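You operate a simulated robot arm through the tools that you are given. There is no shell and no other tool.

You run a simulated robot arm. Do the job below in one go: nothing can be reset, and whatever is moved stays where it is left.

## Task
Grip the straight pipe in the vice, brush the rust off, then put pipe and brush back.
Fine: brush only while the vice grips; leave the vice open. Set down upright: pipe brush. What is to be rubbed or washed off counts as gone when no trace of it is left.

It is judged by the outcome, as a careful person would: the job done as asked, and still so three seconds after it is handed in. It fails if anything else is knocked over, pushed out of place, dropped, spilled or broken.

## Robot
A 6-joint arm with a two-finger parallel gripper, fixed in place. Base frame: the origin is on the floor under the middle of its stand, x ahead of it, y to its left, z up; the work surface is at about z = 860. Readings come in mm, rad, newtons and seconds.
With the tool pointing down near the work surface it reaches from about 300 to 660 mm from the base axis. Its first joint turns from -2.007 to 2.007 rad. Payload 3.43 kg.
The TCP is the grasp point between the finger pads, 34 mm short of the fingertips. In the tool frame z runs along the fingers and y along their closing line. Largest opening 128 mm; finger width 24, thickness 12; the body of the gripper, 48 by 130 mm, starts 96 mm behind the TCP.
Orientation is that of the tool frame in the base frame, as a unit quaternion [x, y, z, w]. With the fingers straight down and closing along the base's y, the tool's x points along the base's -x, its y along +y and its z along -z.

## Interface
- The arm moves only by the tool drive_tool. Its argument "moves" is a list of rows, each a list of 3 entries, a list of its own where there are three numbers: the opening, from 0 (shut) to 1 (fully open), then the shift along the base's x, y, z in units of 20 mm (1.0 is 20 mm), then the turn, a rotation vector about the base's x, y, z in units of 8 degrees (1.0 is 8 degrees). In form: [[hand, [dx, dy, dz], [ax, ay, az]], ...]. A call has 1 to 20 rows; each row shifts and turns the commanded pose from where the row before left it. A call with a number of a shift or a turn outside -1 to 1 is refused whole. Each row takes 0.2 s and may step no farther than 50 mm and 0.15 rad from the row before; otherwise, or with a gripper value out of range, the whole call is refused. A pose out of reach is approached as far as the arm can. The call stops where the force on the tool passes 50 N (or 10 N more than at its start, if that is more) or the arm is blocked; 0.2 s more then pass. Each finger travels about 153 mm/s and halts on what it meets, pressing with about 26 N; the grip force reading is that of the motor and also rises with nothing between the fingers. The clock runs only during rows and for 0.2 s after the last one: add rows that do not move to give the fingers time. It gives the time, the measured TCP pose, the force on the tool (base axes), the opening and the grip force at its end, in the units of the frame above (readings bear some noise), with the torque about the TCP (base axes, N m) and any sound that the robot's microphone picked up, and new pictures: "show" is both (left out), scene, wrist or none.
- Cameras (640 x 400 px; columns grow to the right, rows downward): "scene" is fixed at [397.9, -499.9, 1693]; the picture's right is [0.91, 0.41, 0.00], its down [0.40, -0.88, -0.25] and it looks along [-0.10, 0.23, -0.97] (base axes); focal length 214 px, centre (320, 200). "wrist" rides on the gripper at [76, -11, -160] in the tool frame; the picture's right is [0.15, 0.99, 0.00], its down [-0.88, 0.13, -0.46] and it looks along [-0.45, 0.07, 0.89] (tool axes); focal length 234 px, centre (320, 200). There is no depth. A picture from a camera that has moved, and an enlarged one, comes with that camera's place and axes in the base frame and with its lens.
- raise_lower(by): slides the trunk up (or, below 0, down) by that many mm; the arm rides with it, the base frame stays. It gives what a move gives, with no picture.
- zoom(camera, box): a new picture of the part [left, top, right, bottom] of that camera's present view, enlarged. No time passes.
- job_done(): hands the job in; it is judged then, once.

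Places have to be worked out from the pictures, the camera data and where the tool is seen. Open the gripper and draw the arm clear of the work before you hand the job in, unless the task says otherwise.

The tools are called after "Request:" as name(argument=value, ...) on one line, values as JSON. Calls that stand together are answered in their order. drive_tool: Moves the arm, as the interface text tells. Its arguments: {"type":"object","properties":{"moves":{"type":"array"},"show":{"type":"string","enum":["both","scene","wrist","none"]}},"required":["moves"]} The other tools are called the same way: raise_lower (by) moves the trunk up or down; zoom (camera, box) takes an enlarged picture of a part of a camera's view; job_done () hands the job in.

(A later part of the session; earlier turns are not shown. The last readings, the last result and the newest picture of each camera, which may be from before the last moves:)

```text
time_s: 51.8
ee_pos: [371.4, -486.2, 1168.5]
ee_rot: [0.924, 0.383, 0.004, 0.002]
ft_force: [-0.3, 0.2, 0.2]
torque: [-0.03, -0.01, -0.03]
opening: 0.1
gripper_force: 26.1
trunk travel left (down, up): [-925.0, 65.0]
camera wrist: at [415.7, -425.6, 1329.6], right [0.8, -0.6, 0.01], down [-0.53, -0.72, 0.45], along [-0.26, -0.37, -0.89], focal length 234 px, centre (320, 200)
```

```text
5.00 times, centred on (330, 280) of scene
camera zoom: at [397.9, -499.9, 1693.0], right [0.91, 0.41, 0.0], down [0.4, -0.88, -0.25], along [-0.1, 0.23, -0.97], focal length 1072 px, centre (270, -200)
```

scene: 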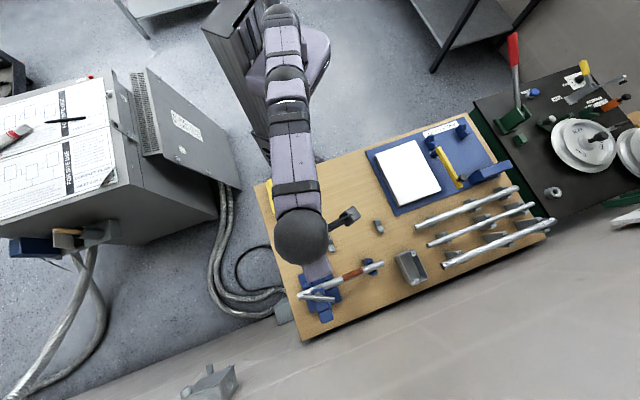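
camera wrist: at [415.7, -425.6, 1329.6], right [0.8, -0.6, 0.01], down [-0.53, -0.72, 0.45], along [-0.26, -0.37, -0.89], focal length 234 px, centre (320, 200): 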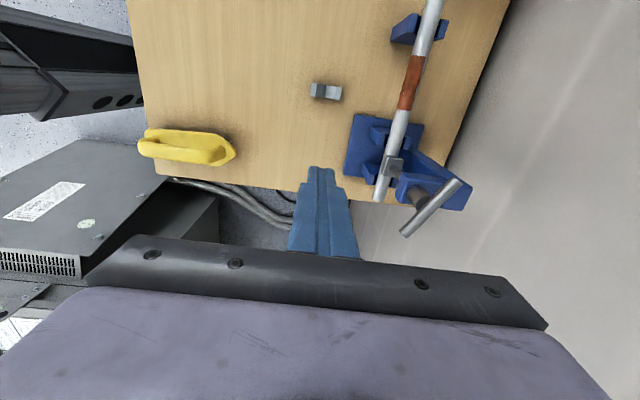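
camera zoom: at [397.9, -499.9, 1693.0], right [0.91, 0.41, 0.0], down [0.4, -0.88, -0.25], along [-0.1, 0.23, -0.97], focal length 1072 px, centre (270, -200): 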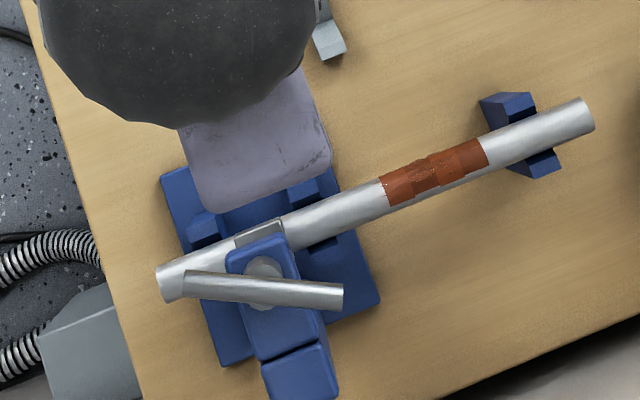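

The bar sprang back a little after release. I zoom the wrist view to see whether the jaw still bears on the pipe.

Request:
zoom(camera="wrist", box=[340, 100, 480, 240])

Request:
zoom(camera="wrist", box=[370, 140, 430, 200])

Request:
zoom(camera="wrist", box=[130, 110, 250, 185])

```text
2.86 times, centred on (410, 170) of wrist
camera zoom: at [415.7, -425.6, 1329.6], right [0.8, -0.6, 0.01], down [-0.53, -0.72, 0.45], along [-0.26, -0.37, -0.89], focal length 669 px, centre (63, 286)
```

zoom: 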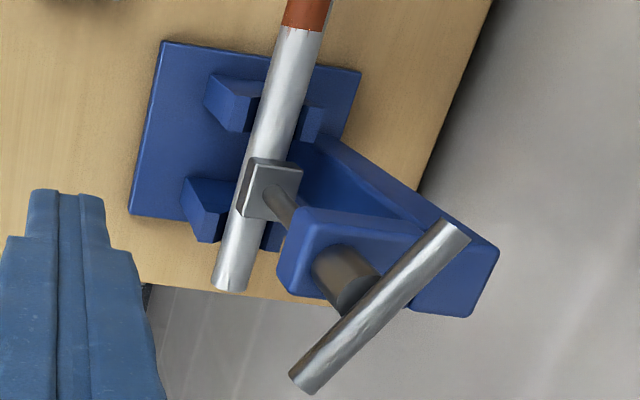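

```text
6.67 times, centred on (400, 170) of wrist
camera zoom: at [415.7, -425.6, 1329.6], right [0.8, -0.6, 0.01], down [-0.53, -0.72, 0.45], along [-0.26, -0.37, -0.89], focal length 1561 px, centre (-213, 400)
```

zoom: 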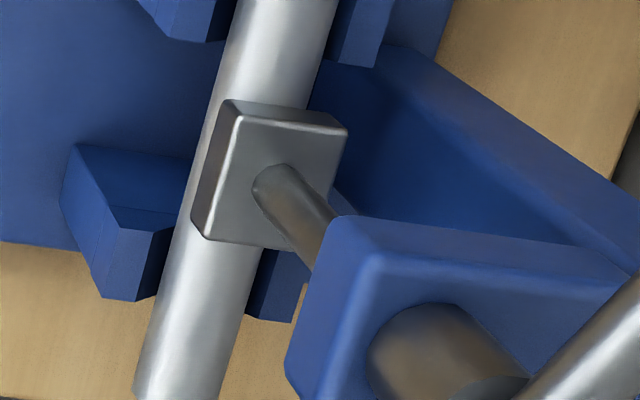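

```text
5.33 times, centred on (190, 148) of wrist
camera zoom: at [415.7, -425.6, 1329.6], right [0.8, -0.6, 0.01], down [-0.53, -0.72, 0.45], along [-0.26, -0.37, -0.89], focal length 1249 px, centre (1013, 480)
```

zoom: 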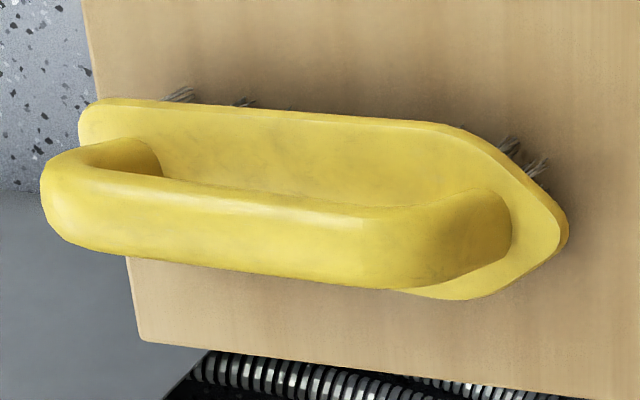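

The jaw looks to be at the pipe's top, but the contact is not certain from above. I tilt the tool 60° and look at the jaw from a low angle before any brushing.

Request:
drive_tool(moves=[[0, [0, 0, -0.8], [-0.663, -0.663, 0]], [0, [0, 0, -0.8], [-0.663, -0.663, 0]], [0, [0, 0, -0.8], [-0.663, -0.663, 0]], [0, [0, 0, -0.8], [-0.663, -0.663, 0]], [0, [0, 0, -0.8], [-0.663, -0.663, 0]], [0, [0, 0, -0.8], [-0.663, -0.663, 0]], [0, [0, 0, -0.8], [-0.663, -0.663, 0]], [0, [0, 0, -0.8], [-0.663, -0.663, 0]], [0, [0.75, -0.557, 0], [0, 0, 0]], [0, [0.75, -0.557, 0], [0, 0, 0]], [0, [0.75, -0.557, 0], [0, 0, 0]], [0, [0.75, -0.557, 0], [0, 0, 0]], [0, [0, 0, 0], [0, 0, 0]]])

Request:
zoom(camera="wrist", box=[220, 130, 340, 230])

```text
time_s: 54.6
ee_pos: [443.2, -529.6, 1056.9]
ee_rot: [0.824, 0.355, 0.194, 0.397]
ft_force: [-0.3, -0.5, -0.2]
torque: [0.03, 0.0, 0.01]
opening: 0.0
gripper_force: 25.7
out of reach, approached as far as the arm can: row 1, 6, 7
trunk travel left (down, up): [-925.0, 65.0]
camera wrist: at [392.3, -386.1, 1149.3], right [0.53, -0.32, 0.79], down [-0.81, -0.47, 0.35], along [0.26, -0.82, -0.51], focal length 234 px, centre (320, 200)
```

scene: 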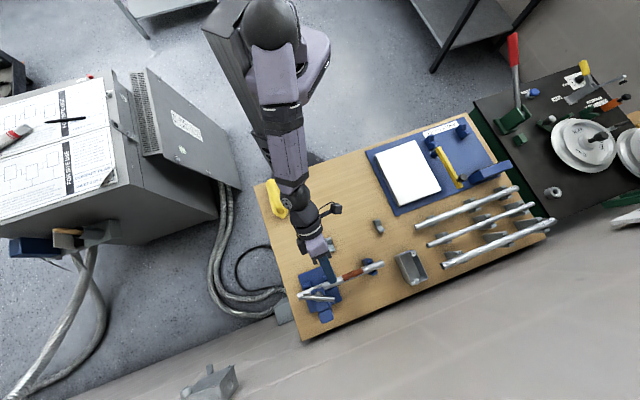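
wrist: 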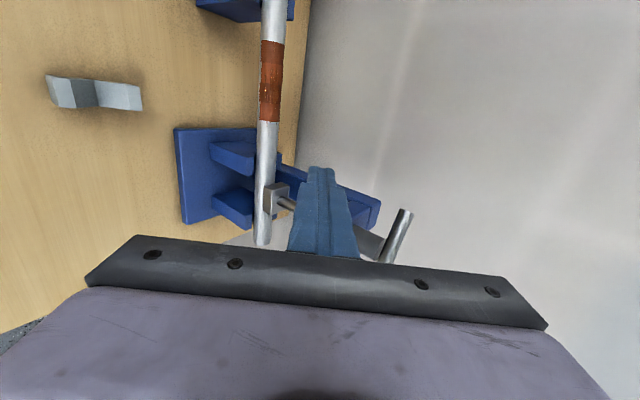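

```text
4.00 times, centred on (280, 180) of wrist
camera zoom: at [392.3, -386.1, 1149.3], right [0.53, -0.32, 0.79], down [-0.81, -0.47, 0.35], along [0.26, -0.82, -0.51], focal length 937 px, centre (480, 280)
```

zoom: 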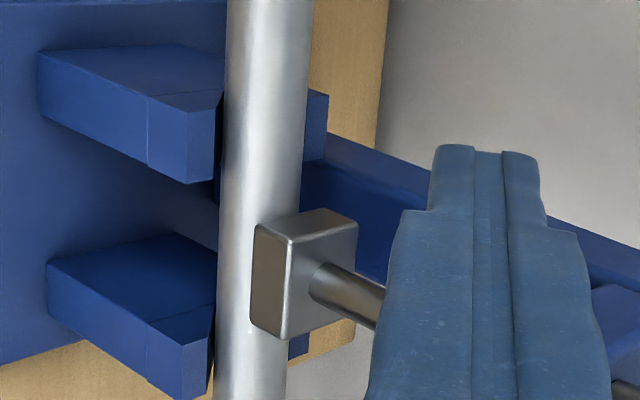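

From this low view the jaw's lower edge is at the pipe's top (within ~1–2 mm). To be certain it grips, I straighten the tool to a 30° tilt, take the pipe lightly in the fingers and do a small lift test.

Request:
drive_tool(moves=[[0, [0.384, 0.205, 0], [0.577, 0.733, -0.092]], [0, [0.384, 0.205, 0], [0.577, 0.733, -0.092]], [0, [0.384, 0.205, -0.4], [0.577, 0.733, -0.092]], [0.5, [0, 0, -0.8], [0, 0, 0]], [0.5, [0, 0, -0.8], [0, 0, 0]], [0.5, [0, 0, -0.47], [0, 0, 0]], [0.5, [0, 0, 0], [0, 0, 0]]])

```text
time_s: 56.2
ee_pos: [469.9, -511.6, 1012.9]
ee_rot: [0.875, 0.374, 0.142, 0.274]
ft_force: [0.8, -0.8, 0.3]
torque: [-0.02, 0.01, 0.04]
opening: 64.0
gripper_force: 0.0
out of reach, approached as far as the arm can: row 2, 3
trunk travel left (down, up): [-925.0, 65.0]
camera wrist: at [442.1, -391.1, 1138.4], right [0.67, -0.46, 0.59], down [-0.73, -0.55, 0.41], along [0.14, -0.7, -0.7], focal length 234 px, centre (320, 200)
```

scene: 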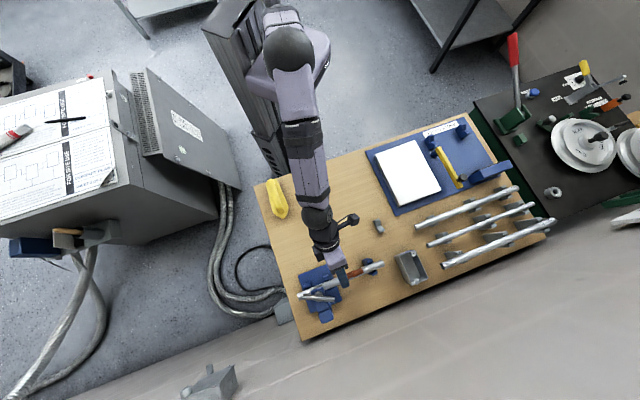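
wrist: 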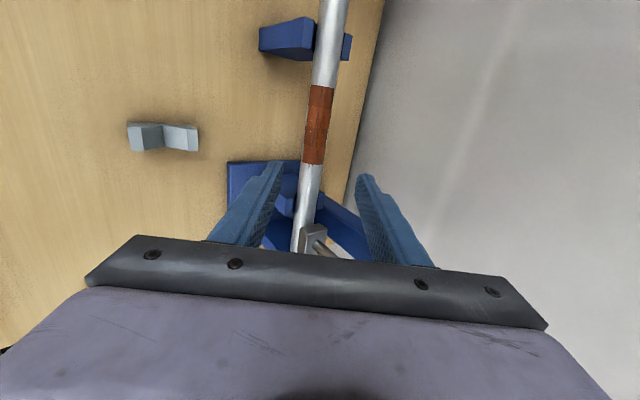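

The orientation still deviates by a few degrees (tilt 36°, small roll). I correct it to a clean 30° tilt in two small rows.

Request:
drive_tool(moves=[[0.5, [0, 0, 0], [0.141, 0.37, -0.125]], [0.5, [0, 0, 0], [0.141, 0.37, -0.125]], [0.5, [0, 0, 0], [0, 0, 0]]], show="none")

```text
time_s: 57.0
ee_pos: [469.3, -513.1, 1011.2]
ee_rot: [0.892, 0.37, 0.099, 0.239]
ft_force: [0.2, 0.7, -0.7]
torque: [-0.03, 0.01, -0.02]
opening: 64.1
gripper_force: 0.0
trunk travel left (down, up): [-925.0, 65.0]
```

Tilt is clean again. I descend along the tool axis onto the pipe at e1≈−38 and close the fingers.

Request:
drive_tool(moves=[[0.5, [0.21, -0.334, -0.7], [0, 0, 0]], [0.5, [0.21, -0.334, -0.7], [0, 0, 0]], [0.5, [0.21, -0.334, -0.7], [0, 0, 0]], [0.5, [0.21, -0.334, -0.69], [0, 0, 0]], [0.5, [0, 0, 0], [0, 0, 0]], [0, [0, 0, 0], [0, 0, 0]], [0, [0, 0, 0], [0, 0, 0]], [0, [0, 0, 0], [0, 0, 0]]], show="wrist")

```text
time_s: 58.8
ee_pos: [486.5, -538.2, 956.8]
ee_rot: [0.892, 0.37, 0.099, 0.239]
ft_force: [-1.5, 0.9, 0.2]
torque: [-0.03, 0.09, -0.01]
opening: 23.1
gripper_force: 26.2
trunk travel left (down, up): [-925.0, 65.0]
camera wrist: at [476.7, -422.4, 1089.7], right [0.71, -0.5, 0.49], down [-0.7, -0.54, 0.46], along [0.04, -0.67, -0.74], focal length 234 px, centre (320, 200)
```

wrist: 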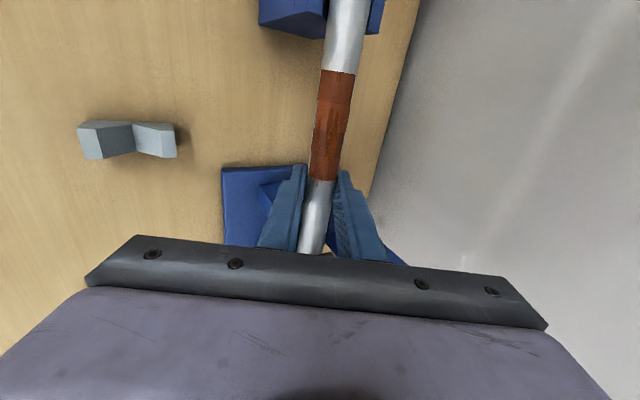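

Gripped with near-zero load. Now a small lift of 2 mm to see whether the vice holds the pipe.

Request:
drive_tool(moves=[[0, [0, 0, 0.05], [0, 0, 0]], [0, [0, 0, 0.05], [0, 0, 0]], [0, [0, 0, 0], [0, 0, 0]]], show="none")

```text
time_s: 59.6
ee_pos: [486.2, -539.9, 956.0]
ee_rot: [0.892, 0.37, 0.099, 0.239]
ft_force: [0.8, 2.3, -2.0]
torque: [0.01, 0.09, 0.01]
opening: 22.9
gripper_force: 25.7
trunk travel left (down, up): [-925.0, 65.0]
```

Inconclusive: only −2 N, no visible motion. I lift another 3 mm and compare.

Request:
drive_tool(moves=[[0, [0, 0, 0.08], [0, 0, 0]], [0, [0, 0, 0.08], [0, 0, 0]], [0, [0, 0, 0], [0, 0, 0]], [0, [0, 0, 0], [0, 0, 0]]], show="none")

Request:
zoom(camera="scene", box=[285, 240, 375, 320])

```text
time_s: 60.6
ee_pos: [486.5, -540.1, 956.5]
ee_rot: [0.894, 0.369, 0.098, 0.234]
ft_force: [2.4, 4.4, -19.0]
torque: [0.12, 0.0, 0.1]
opening: 23.1
gripper_force: 25.7
trunk travel left (down, up): [-925.0, 65.0]
```

```text
5.00 times, centred on (330, 280) of scene
camera zoom: at [397.9, -499.9, 1693.0], right [0.91, 0.41, 0.0], down [0.4, -0.88, -0.25], along [-0.1, 0.23, -0.97], focal length 1072 px, centre (270, -200)
```

zoom: 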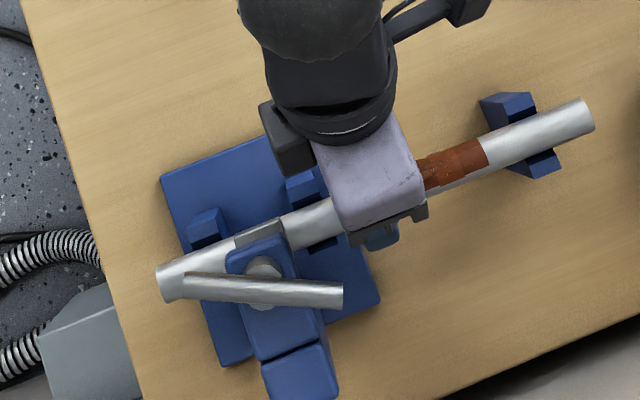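

With −19 N of pull and no motion, the pipe is truly gripped. I undo the lift, open, retract along the tool axis and rise.

Request:
drive_tool(moves=[[0, [0, 0, -0.11], [0, 0, 0]], [0, [0, 0, -0.11], [0, 0, 0]], [0.3, [0, 0, 0], [0, 0, 0]], [0.5, [0, 0, 0], [0, 0, 0]], [0.5, [0, 0, 0], [0, 0, 0]], [0.5, [-0.35, 0.35, 0.87], [0, 0, 0]], [0.5, [-0.35, 0.35, 0.87], [0, 0, 0]], [0.5, [-0.35, 0.35, 0.87], [0, 0, 0]], [0.5, [-0.35, 0.35, 0.87], [0, 0, 0]], [0.5, [-0.6, 0.6, 0.8], [0, 0, 0]], [0.5, [-0.7, 0.7, 0.8], [0.35, 0.35, 0]], [0.5, [-0.7, 0.7, 0.8], [0.6, 0.6, 0]], [0.5, [-0.7, 0.7, 0.5], [0.6, 0.6, 0]], [0.5, [-0.7, 0.7, 0], [0.6, 0.6, 0]], [0.5, [-0.7, 0.7, 0], [0.502, 0.502, 0]], [0.5, [0, 0, 0], [0, 0, 0]]])

```text
time_s: 64.0
ee_pos: [375.7, -426.3, 1085.2]
ee_rot: [0.924, 0.383, 0.0, 0.0]
ft_force: [0.5, 0.1, 0.4]
torque: [0.03, -0.02, 0.0]
opening: 64.0
gripper_force: 0.1
trunk travel left (down, up): [-925.0, 65.0]
camera wrist: at [422.2, -365.7, 1245.7], right [0.8, -0.6, 0.0], down [-0.53, -0.71, 0.46], along [-0.27, -0.37, -0.89], focal length 234 px, centre (320, 200)
```

scene: 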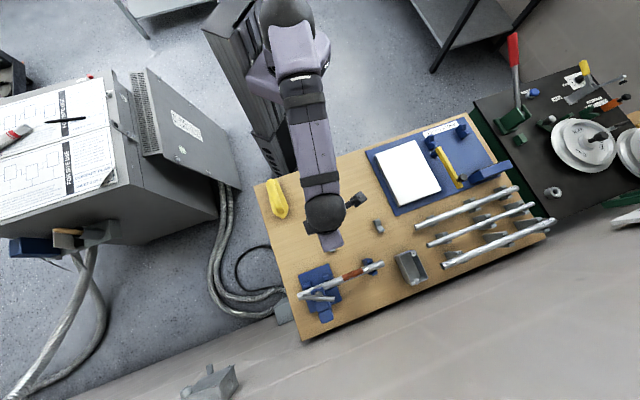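
wrist: 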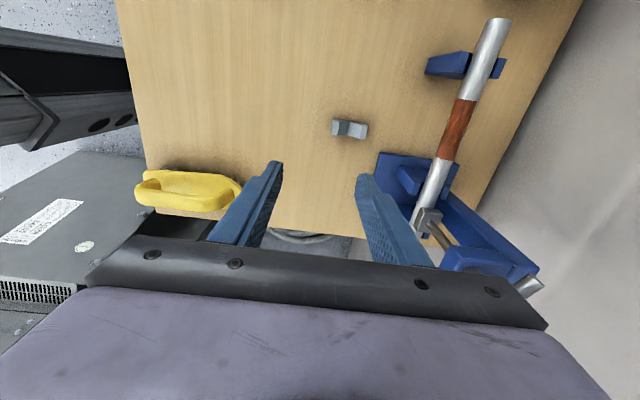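

Tool is vertical at yaw −135°. I now turn +90° (fingers to close along e1, across the brush handle) and go over the brush at about (159,-372).

Request:
drive_tool(moves=[[0.5, [-0.903, 0.226, 0], [0, 0, 0.9375]], [0.5, [-0.903, 0.226, 0], [0, 0, 0.9375]], [0.5, [-0.903, 0.226, 0], [0, 0, 0.9375]], [0.5, [-0.903, 0.226, 0], [0, 0, 0.9375]], [0.5, [-0.903, 0.226, 0], [0, 0, 0.9375]], [0.5, [-0.903, 0.226, 0], [0, 0, 0.9375]], [0.5, [-0.903, 0.226, 0], [0, 0, 0.9375]], [0.5, [-0.903, 0.226, 0], [0, 0, 0.9375]], [0.5, [-0.903, 0.226, 0], [0, 0, 0.9375]], [0.5, [-0.903, 0.226, 0], [0, 0, 0.9375]], [0.5, [-0.903, 0.226, 0], [0, 0, 0.9375]], [0.5, [-0.903, 0.226, 0], [0, 0, 0.9375]], [0.5, [0, 0, 0], [0, 0, 0]]])

Request:
zoom(camera="wrist", box=[220, 60, 420, 260])

```text
time_s: 66.8
ee_pos: [157.1, -379.3, 1081.2]
ee_rot: [0.382, 0.924, 0.0, -0.001]
ft_force: [-0.2, 0.6, -0.7]
torque: [0.01, 0.03, -0.01]
opening: 64.2
gripper_force: 0.1
trunk travel left (down, up): [-925.0, 65.0]
camera wrist: at [95.7, -333.7, 1241.6], right [0.59, 0.8, 0.0], down [0.72, -0.53, 0.46], along [0.37, -0.27, -0.89], focal length 234 px, centre (320, 200)
```

scene: 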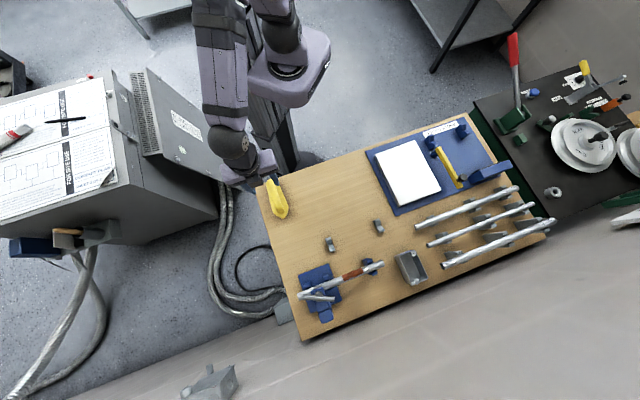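
wrist: 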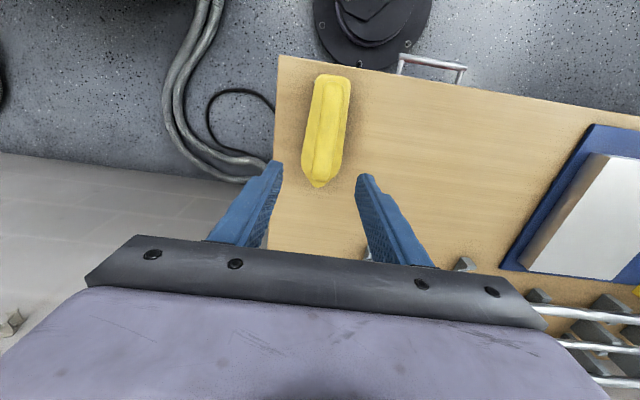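

```text
2.00 times, centred on (320, 160) of wrist
camera zoom: at [95.7, -333.7, 1241.6], right [0.59, 0.8, 0.0], down [0.72, -0.53, 0.46], along [0.37, -0.27, -0.89], focal length 468 px, centre (320, 280)
```

zoom: 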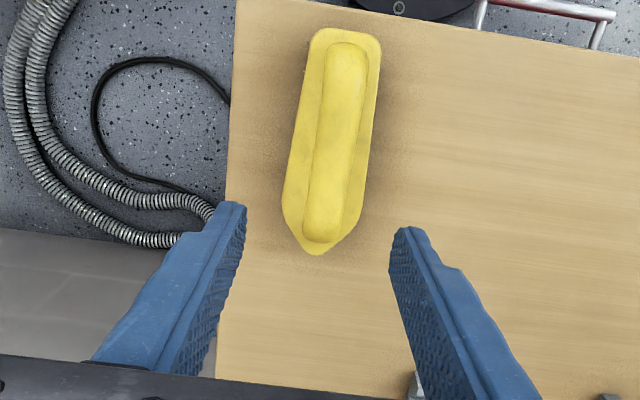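

The brush is under the hand: handle bar centre ≈(e1 −149, e2 372), z≈930, yawed about 3°. I align, turn +3° and descend to z≈960 for a check.

Request:
drive_tool(moves=[[0.5, [0.028, 0.545, 0], [0, 0, 0.375]], [0.5, [0, 0, -1], [0, 0, 0]], [0.5, [0, 0, -1], [0, 0, 0]], [0.5, [0, 0, -1], [0, 0, 0]], [0.5, [0, 0, -1], [0, 0, 0]], [0.5, [0, 0, -1], [0, 0, 0]], [0.5, [0, 0, -0.9], [0, 0, 0]], [0.5, [0, 0, 0], [0, 0, 0]]])

Request:
zoom(camera="wrist", box=[200, 40, 440, 270])

Request:
zoom(camera="scene", box=[230, 150, 320, 240])

```text
time_s: 68.6
ee_pos: [159.3, -365.5, 964.3]
ee_rot: [0.358, 0.934, 0.0, 0.0]
ft_force: [0.7, 0.2, -0.2]
torque: [-0.01, 0.0, 0.01]
opening: 63.8
gripper_force: 0.0
trunk travel left (down, up): [-925.0, 65.0]
camera wrist: at [95.8, -323.4, 1123.8], right [0.55, 0.83, 0.0], down [0.74, -0.49, 0.46], along [0.38, -0.25, -0.89], focal length 234 px, centre (320, 200)
```

scene: 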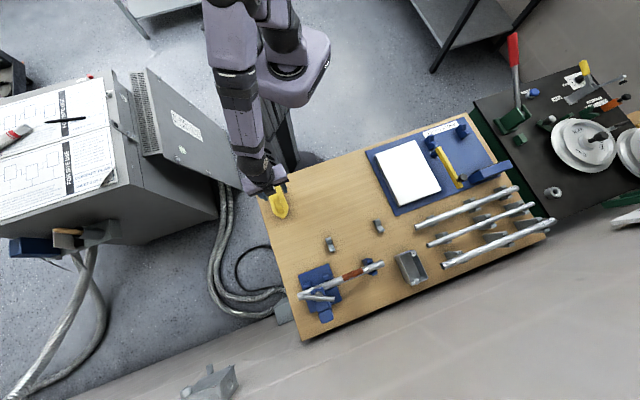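
wrist: 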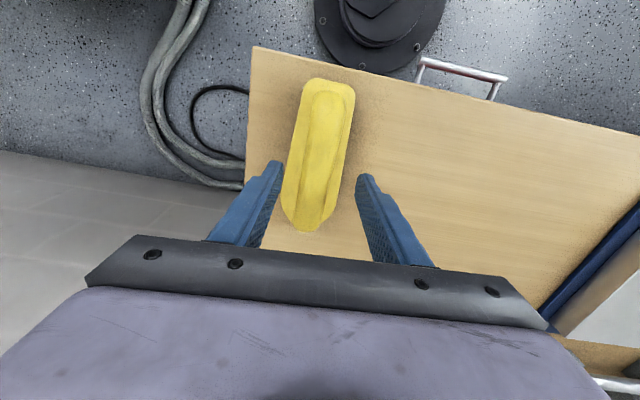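

```text
1.74 times, centred on (320, 155) of wrist
camera zoom: at [95.8, -323.4, 1123.8], right [0.55, 0.83, 0.0], down [0.74, -0.49, 0.46], along [0.38, -0.25, -0.89], focal length 407 px, centre (320, 278)
```

zoom: 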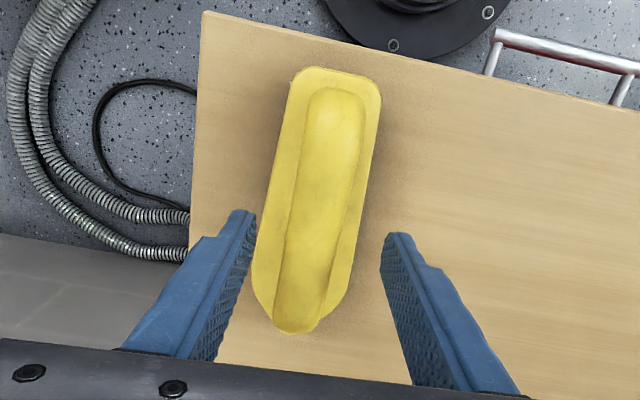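

```text
4.44 times, centred on (275, 195) of scene
camera zoom: at [397.9, -499.9, 1693.0], right [0.91, 0.41, 0.0], down [0.4, -0.88, -0.25], along [-0.1, 0.23, -0.97], focal length 953 px, centre (520, 222)
```

zoom: 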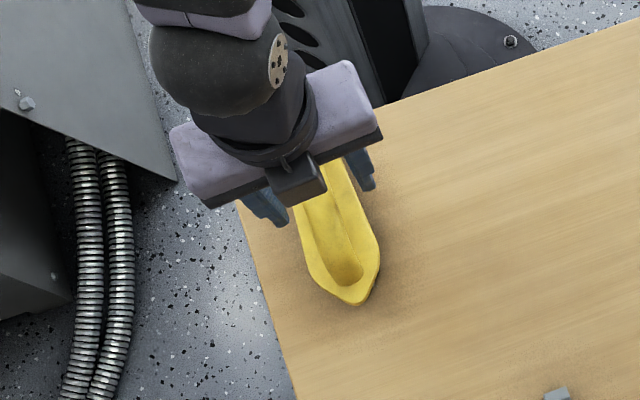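

The handle lines up with the tool (3 mm off sideways). I correct that, descend to z≈930 and close on the handle.

Request:
drive_tool(moves=[[0.5, [-0.11, -0.12, 0], [0, 0, 0]], [0.5, [0, 0, -0.6], [0, 0, 0]], [0.5, [0, 0, -0.6], [0, 0, 0]], [0.5, [0, 0, -0.5], [0, 0, 0]], [0.5, [0, 0, 0], [0, 0, 0]], [0, [0, 0, 0], [0, 0, 0]], [0, [0, 0, 0], [0, 0, 0]], [0, [0, 0, 0], [0, 0, 0]], [0, [0, 0, 0], [0, 0, 0]]])

Request:
zoom(camera="wrist", box=[200, 40, 440, 270])

```text
time_s: 70.6
ee_pos: [156.9, -370.1, 929.5]
ee_rot: [0.358, 0.934, -0.001, 0.0]
ft_force: [-0.3, -1.4, 1.6]
torque: [-0.05, -0.03, -0.04]
opening: 25.6
gripper_force: 25.7
trunk travel left (down, up): [-925.0, 65.0]
camera wrist: at [92.9, -326.1, 1090.9], right [0.55, 0.83, 0.0], down [0.74, -0.49, 0.46], along [0.38, -0.25, -0.89], focal length 234 px, centre (320, 200)
```

scene: 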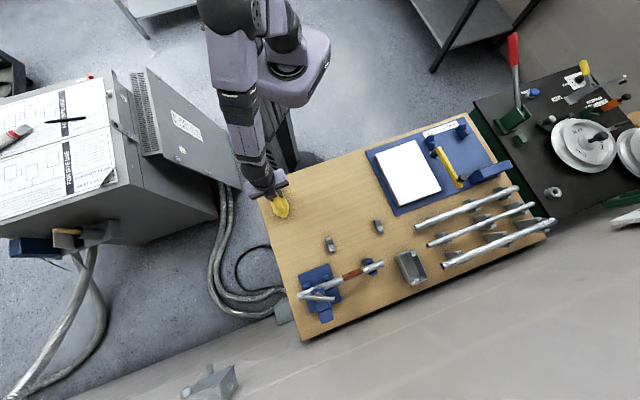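
wrist: 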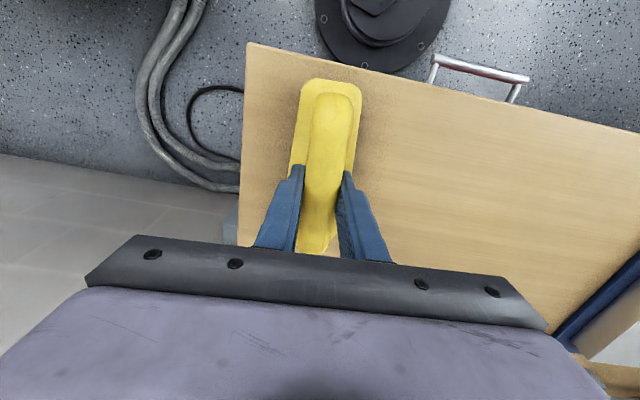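

```text
1.74 times, centred on (320, 155) of wrist
camera zoom: at [92.9, -326.1, 1090.9], right [0.55, 0.83, 0.0], down [0.74, -0.49, 0.46], along [0.38, -0.25, -0.89], focal length 407 px, centre (320, 278)
```

zoom: 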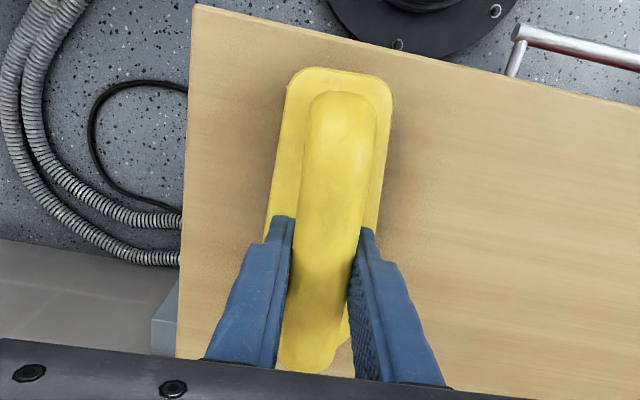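

The handle is gripped (opening 25.6 mm); the brush's home pose is TCP (156.9,-370.1,929.5). I lift slowly and check that it comes along.

Request:
drive_tool(moves=[[0, [0, 0, 0.1], [0, 0, 0]], [0, [0, 0, 0.2], [0, 0, 0]], [0, [0, 0, 0.3], [0, 0, 0]], [0, [0, 0, 0.5], [0, 0, 0]], [0, [0, 0, 0.7], [0, 0, 0]], [0, [0, 0, 0.8], [0, 0, 0]], [0, [0, 0, 0.8], [0, 0, 0]], [0, [0, 0, 0.6], [0, 0, 0]], [0, [0, 0, 0.4], [0, 0, 0]], [0, [0, 0, 0.2], [0, 0, 0]], [0, [0, 0, 0], [0, 0, 0]]])

Request:
zoom(camera="wrist", box=[200, 40, 440, 270])

Request:
zoom(camera="scene", box=[230, 150, 320, 240])

```text
time_s: 73.0
ee_pos: [157.4, -367.4, 1023.5]
ee_rot: [0.359, 0.933, 0.001, 0.0]
ft_force: [-0.3, -0.6, -1.0]
torque: [0.0, 0.0, -0.02]
opening: 25.7
gripper_force: 26.3
trunk travel left (down, up): [-925.0, 65.0]
camera wrist: at [93.8, -325.7, 1185.0], right [0.55, 0.83, 0.0], down [0.74, -0.49, 0.46], along [0.38, -0.25, -0.89], focal length 234 px, centre (320, 200)
```

scene: 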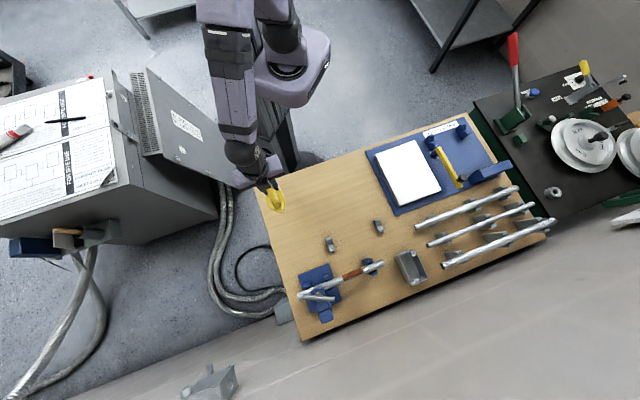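
wrist: 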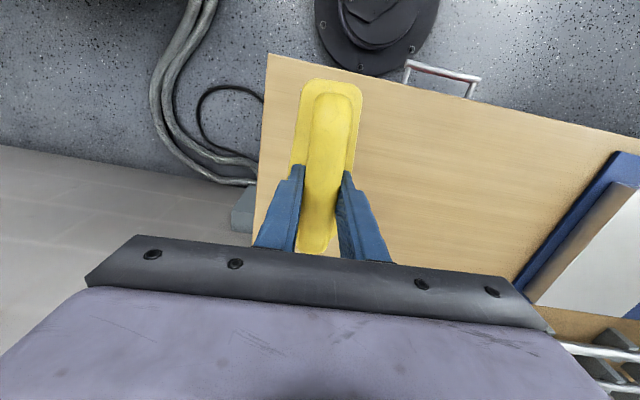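

```text
1.74 times, centred on (320, 155) of wrist
camera zoom: at [93.8, -325.7, 1185.0], right [0.55, 0.83, 0.0], down [0.74, -0.49, 0.46], along [0.38, -0.25, -0.89], focal length 407 px, centre (320, 278)
```

zoom: 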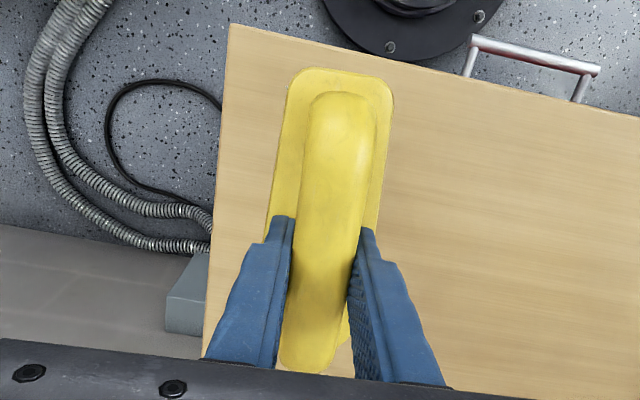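

```text
4.44 times, centred on (275, 195) of scene
camera zoom: at [397.9, -499.9, 1693.0], right [0.91, 0.41, 0.0], down [0.4, -0.88, -0.25], along [-0.1, 0.23, -0.97], focal length 953 px, centre (520, 222)
```

zoom: 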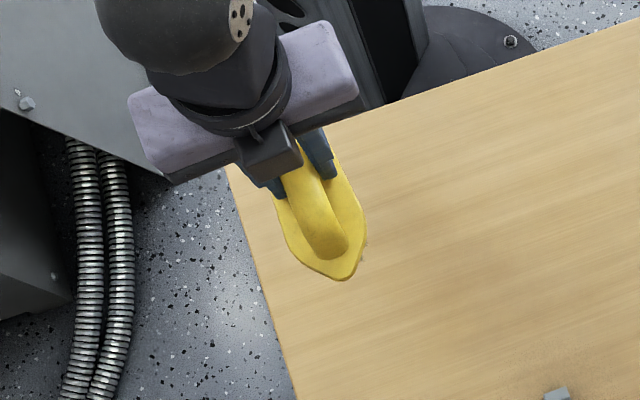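

The brush is held (about 1 N). I raise to z≈1100 and carry it over the bench to e1≈10, e2≈600, aligning its long axis square to the pipe.

Request:
drive_tool(moves=[[0, [0.4, -0.08, 0.9], [0, 0, 0]], [0, [0.9, -0.178, 0.95], [0, 0, -0.375]], [0, [0.98, -0.178, 0.95], [0, 0, 0]], [0, [0.98, -0.178, 0.95], [0, 0, 0]], [0, [0.98, -0.178, 0], [0, 0, 0]], [0, [0.98, -0.178, 0], [0, 0, 0]], [0, [0.98, -0.178, 0], [0, 0, 0]], [0, [0.98, -0.178, 0], [0, 0, 0]], [0, [0.98, -0.178, 0], [0, 0, 0]], [0, [0.98, -0.178, 0], [0, 0, 0]], [0, [0.98, -0.178, 0], [0, 0, 0]], [0, [0.98, -0.178, 0], [0, 0, 0]], [0, [0.98, -0.178, 0], [0, 0, 0]], [0, [0.98, -0.178, 0], [0, 0, 0]], [0, [0.6, -0.1, 0], [0, 0, 0]], [0, [0, 0, 0], [0, 0, 0]]])

```text
time_s: 76.4
ee_pos: [429.1, -417.7, 1098.6]
ee_rot: [0.382, 0.924, -0.001, 0.0]
ft_force: [-0.3, 0.7, -1.4]
torque: [-0.03, -0.03, -0.03]
opening: 25.5
gripper_force: 25.9
trunk travel left (down, up): [-925.0, 65.0]
camera wrist: at [368.0, -372.4, 1259.9], right [0.6, 0.8, 0.0], down [0.71, -0.53, 0.46], along [0.37, -0.27, -0.89], focal length 234 px, centre (320, 200)
```

scene: 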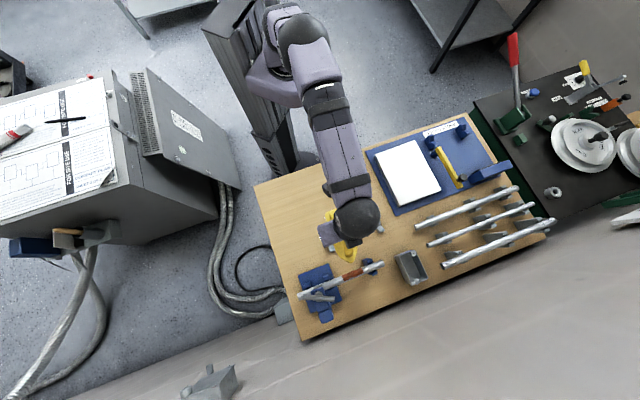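
wrist: 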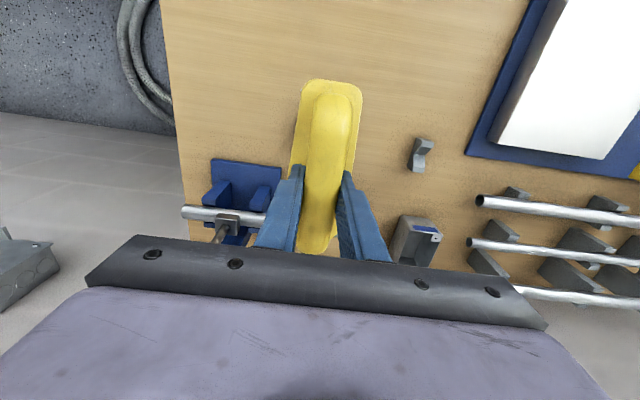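

I tilt the tool 30° outward and approach to about 25 mm from the pipe with the brush centred on the rust.

Request:
drive_tool(moves=[[0, [0, 0, 0], [-0.4, -0.4, 0]], [0, [0, 0, 0], [-0.6, -0.6, 0]], [0, [0, 0, 0], [-0.6, -0.6, 0]], [0, [0, 0, 0], [-0.6, -0.6, 0]], [0, [0, 0, 0], [-0.452, -0.452, 0]], [0, [0.559, -0.559, -0.604], [0, 0, 0]], [0, [0.559, -0.559, -0.604], [0, 0, 0]], [0, [0.559, -0.559, -0.604], [0, 0, 0]], [0, [0.559, -0.559, -0.604], [0, 0, 0]], [0, [0.559, -0.559, -0.604], [0, 0, 0]], [0, [0, 0, 0], [0, 0, 0]]])

Request:
zoom(camera="scene", box=[285, 220, 405, 310])

```text
time_s: 78.8
ee_pos: [488.9, -473.0, 1038.9]
ee_rot: [0.369, 0.893, -0.098, 0.239]
ft_force: [-0.7, 0.2, -0.3]
torque: [0.03, 0.01, 0.01]
opening: 25.5
gripper_force: 26.5
trunk travel left (down, up): [-925.0, 65.0]
camera wrist: at [377.8, -378.4, 1139.6], right [0.61, 0.79, -0.07], down [0.47, -0.29, 0.84], along [0.64, -0.54, -0.55], focal length 234 px, centre (320, 200)
```

scene: 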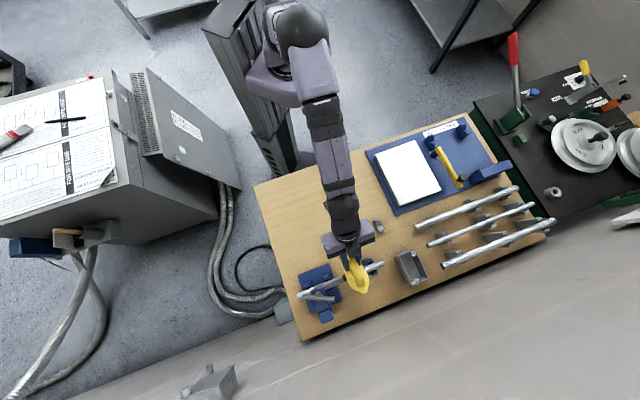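
wrist: 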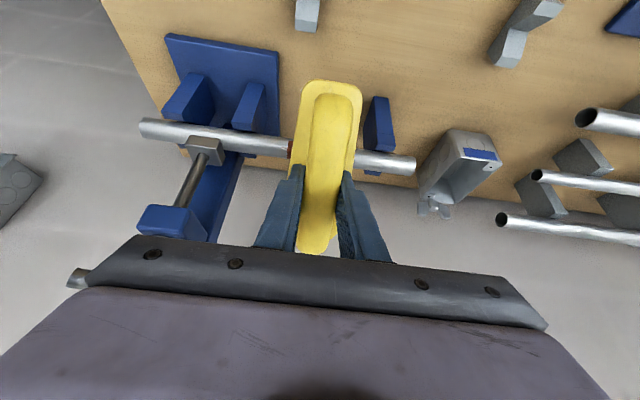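

```text
4.44 times, centred on (345, 265) of scene
camera zoom: at [397.9, -499.9, 1693.0], right [0.91, 0.41, 0.0], down [0.4, -0.88, -0.25], along [-0.1, 0.23, -0.97], focal length 953 px, centre (209, -89)
```

zoom: 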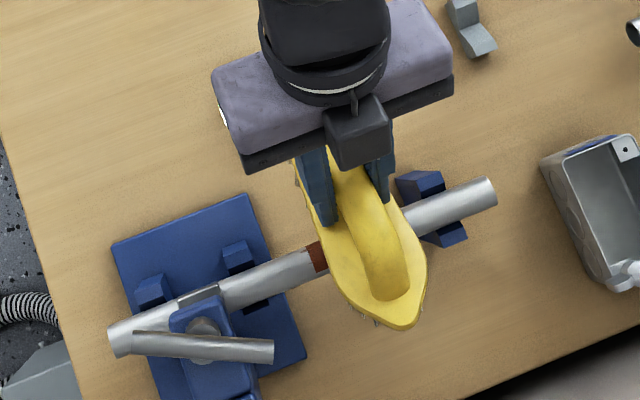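

The brush is square over the rust, about 24 mm off the surface. I approach along the tool axis and stop at first light contact.

Request:
drive_tool(moves=[[0, [0.177, -0.177, -0.433], [0, 0, 0]], [0, [0.142, -0.142, -0.346], [0, 0, 0]], [0, [0.035, -0.035, -0.087], [0, 0, 0]], [0, [0.035, -0.035, -0.087], [0, 0, 0]], [0, [0, 0, 0], [0, 0, 0]]], show="none")

```text
time_s: 80.0
ee_pos: [493.3, -481.1, 1020.6]
ee_rot: [0.369, 0.892, -0.099, 0.239]
ft_force: [-0.2, 0.8, -0.8]
torque: [0.01, 0.09, -0.01]
opening: 25.7
gripper_force: 26.9
trunk travel left (down, up): [-925.0, 65.0]
```

No contact yet, gap about 4 mm. I advance in 2 mm steps.

Request:
drive_tool(moves=[[0, [0.035, -0.035, -0.087], [0, 0, 0]], [0, [0.035, -0.035, -0.087], [0, 0, 0]], [0, [0.035, -0.035, -0.087], [0, 0, 0]], [0, [0, 0, 0], [0, 0, 0]]], show="none")

```text
time_s: 81.0
ee_pos: [493.8, -481.7, 1020.1]
ee_rot: [0.369, 0.892, -0.101, 0.242]
ft_force: [-9.7, 11.5, 19.2]
torque: [0.17, 0.19, -0.03]
opening: 25.7
gripper_force: 25.7
trunk travel left (down, up): [-925.0, 65.0]
```

Contact made at ~24 N along the tool axis – more than needed. I back off 3 mm and stroke along the pipe over the rust length (e1 about −10 to 32).

Request:
drive_tool(moves=[[0, [-0.053, 0.053, 0.13], [0, 0, 0]], [0, [-0.354, -0.354, 0], [0, 0, 0]], [0, [-0.354, -0.354, 0], [0, 0, 0]], [0, [0.354, 0.354, 0], [0, 0, 0]], [0, [0.354, 0.354, 0], [0, 0, 0]], [0, [0.354, 0.354, 0], [0, 0, 0]], [0, [0.354, 0.354, 0], [0, 0, 0]], [0, [-0.354, -0.354, 0], [0, 0, 0]], [0, [-0.354, -0.354, 0], [0, 0, 0]], [0, [-0.354, -0.354, 0], [0, 0, 0]], [0, [-0.354, -0.354, 0], [0, 0, 0]], [0, [0, 0, 0], [0, 0, 0]]])

Request:
zoom(camera="scene", box=[285, 220, 405, 310])

Request:
zoom(camera="wrist", box=[220, 60, 440, 270])

```text
time_s: 83.6
ee_pos: [480.1, -495.6, 1018.8]
ee_rot: [0.369, 0.892, -0.099, 0.241]
ft_force: [-1.7, 5.3, 8.7]
torque: [0.0, -0.02, -0.01]
opening: 25.7
gripper_force: 26.1
trunk travel left (down, up): [-925.0, 65.0]
camera wrist: at [369.3, -400.5, 1119.8], right [0.61, 0.79, -0.07], down [0.47, -0.28, 0.84], along [0.64, -0.54, -0.54], focal length 234 px, centre (320, 200)
```

scene: 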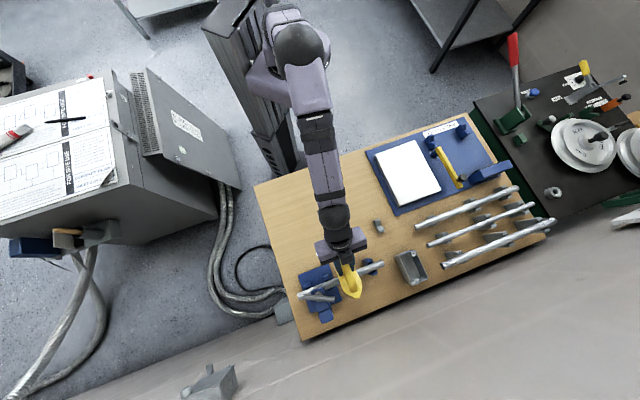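
wrist: 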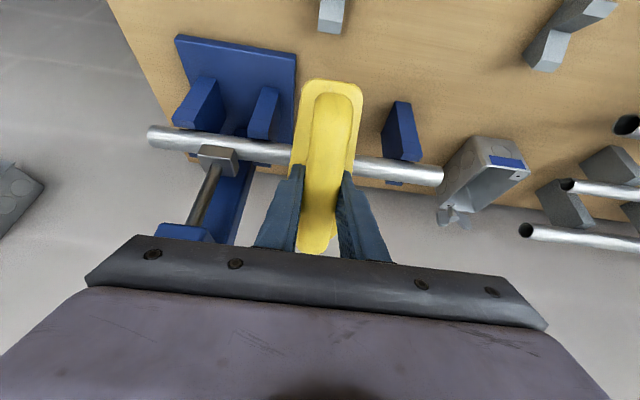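

```text
4.44 times, centred on (345, 265) of scene
camera zoom: at [397.9, -499.9, 1693.0], right [0.91, 0.41, 0.0], down [0.4, -0.88, -0.25], along [-0.1, 0.23, -0.97], focal length 953 px, centre (209, -89)
```

zoom: 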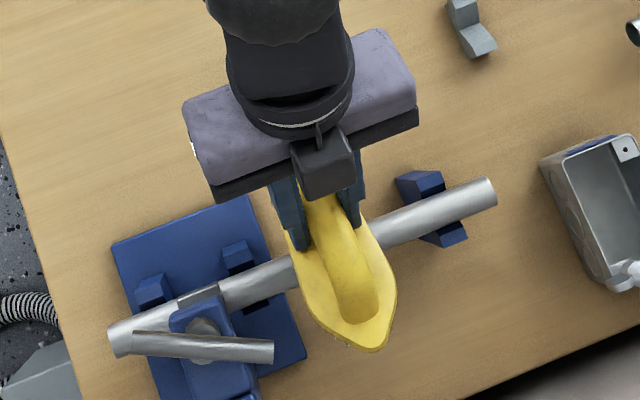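

```text
1.90 times, centred on (330, 165) of wrist
camera zoom: at [369.3, -400.5, 1119.8], right [0.61, 0.79, -0.07], down [0.47, -0.28, 0.84], along [0.64, -0.54, -0.54], focal length 446 px, centre (301, 267)
```

zoom: 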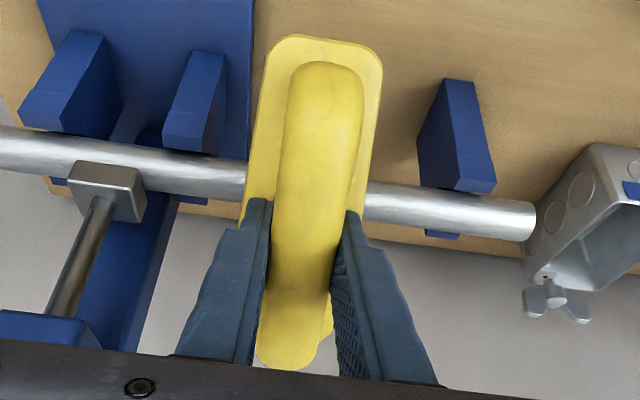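

The exposed right part of the pipe is already clean. I make more strokes along the whole length to cover all four segments.

Request:
drive_tool(moves=[[0, [-0.106, -0.106, 0], [0, 0, 0]], [0, [0.354, 0.354, 0], [0, 0, 0]], [0, [0.354, 0.354, 0], [0, 0, 0]], [0, [0.354, 0.354, 0], [0, 0, 0]], [0, [0.354, 0.354, 0], [0, 0, 0]], [0, [0.28, 0.28, 0], [0, 0, 0]], [0, [-0.354, -0.354, 0], [0, 0, 0]], [0, [-0.354, -0.354, 0], [0, 0, 0]], [0, [-0.354, -0.354, 0], [0, 0, 0]], [0, [-0.354, -0.354, 0], [0, 0, 0]], [0, [-0.28, -0.28, 0], [0, 0, 0]], [0, [0.354, 0.354, 0], [0, 0, 0]], [0, [0.354, 0.354, 0], [0, 0, 0]], [0, [0.354, 0.354, 0], [0, 0, 0]], [0, [0.354, 0.354, 0], [0, 0, 0]], [0, [0.28, 0.28, 0], [0, 0, 0]], [0, [0, 0, 0], [0, 0, 0]]])

Request:
zoom(camera="scene", box=[285, 220, 405, 310])

Request:
zoom(camera="wrist", box=[140, 60, 440, 270])

```text
time_s: 87.2
ee_pos: [512.6, -462.9, 1018.8]
ee_rot: [0.37, 0.892, -0.099, 0.24]
ft_force: [-8.6, 3.0, 11.4]
torque: [-0.06, 0.2, -0.08]
opening: 25.7
gripper_force: 26.1
trunk travel left (down, up): [-925.0, 65.0]
camera wrist: at [400.8, -368.9, 1119.8], right [0.61, 0.79, -0.07], down [0.47, -0.29, 0.84], along [0.64, -0.54, -0.54], focal length 234 px, centre (320, 200)
```

scene: 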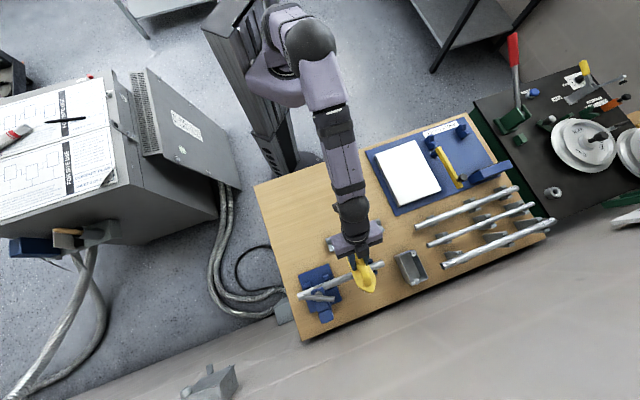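
wrist: 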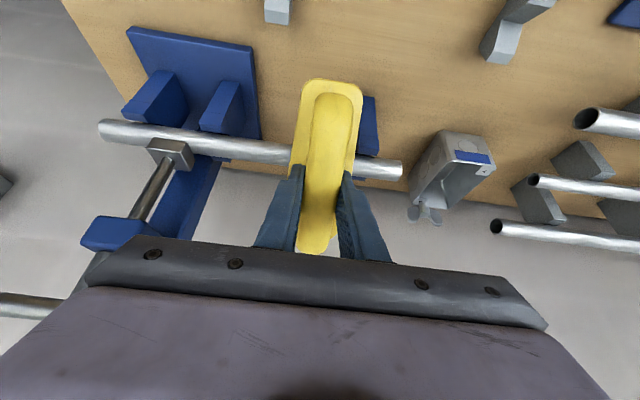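

```text
4.44 times, centred on (345, 265) of scene
camera zoom: at [397.9, -499.9, 1693.0], right [0.91, 0.41, 0.0], down [0.4, -0.88, -0.25], along [-0.1, 0.23, -0.97], focal length 953 px, centre (209, -89)
```

zoom: 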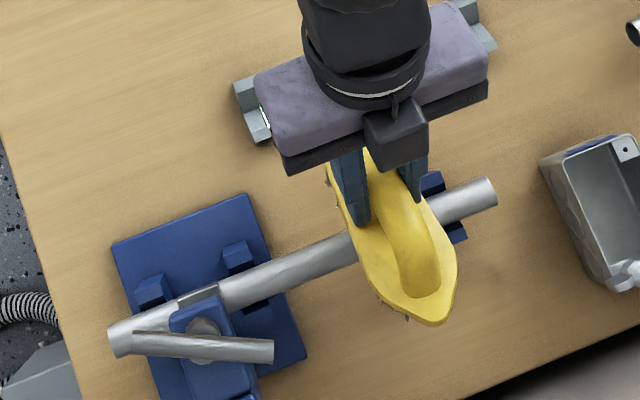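

```text
1.90 times, centred on (290, 165) of wrist
camera zoom: at [400.8, -368.9, 1119.8], right [0.61, 0.79, -0.07], down [0.47, -0.29, 0.84], along [0.64, -0.54, -0.54], focal length 446 px, centre (377, 267)
```

zoom: 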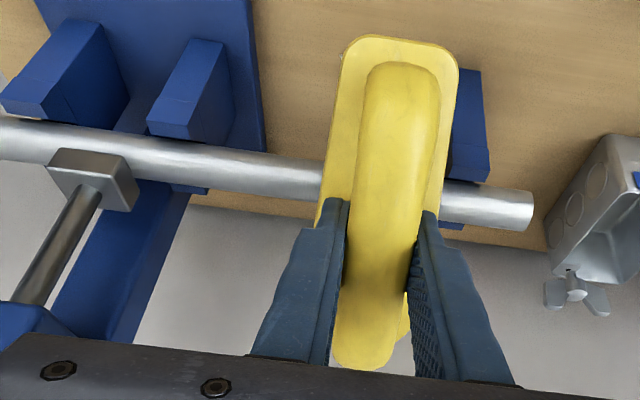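

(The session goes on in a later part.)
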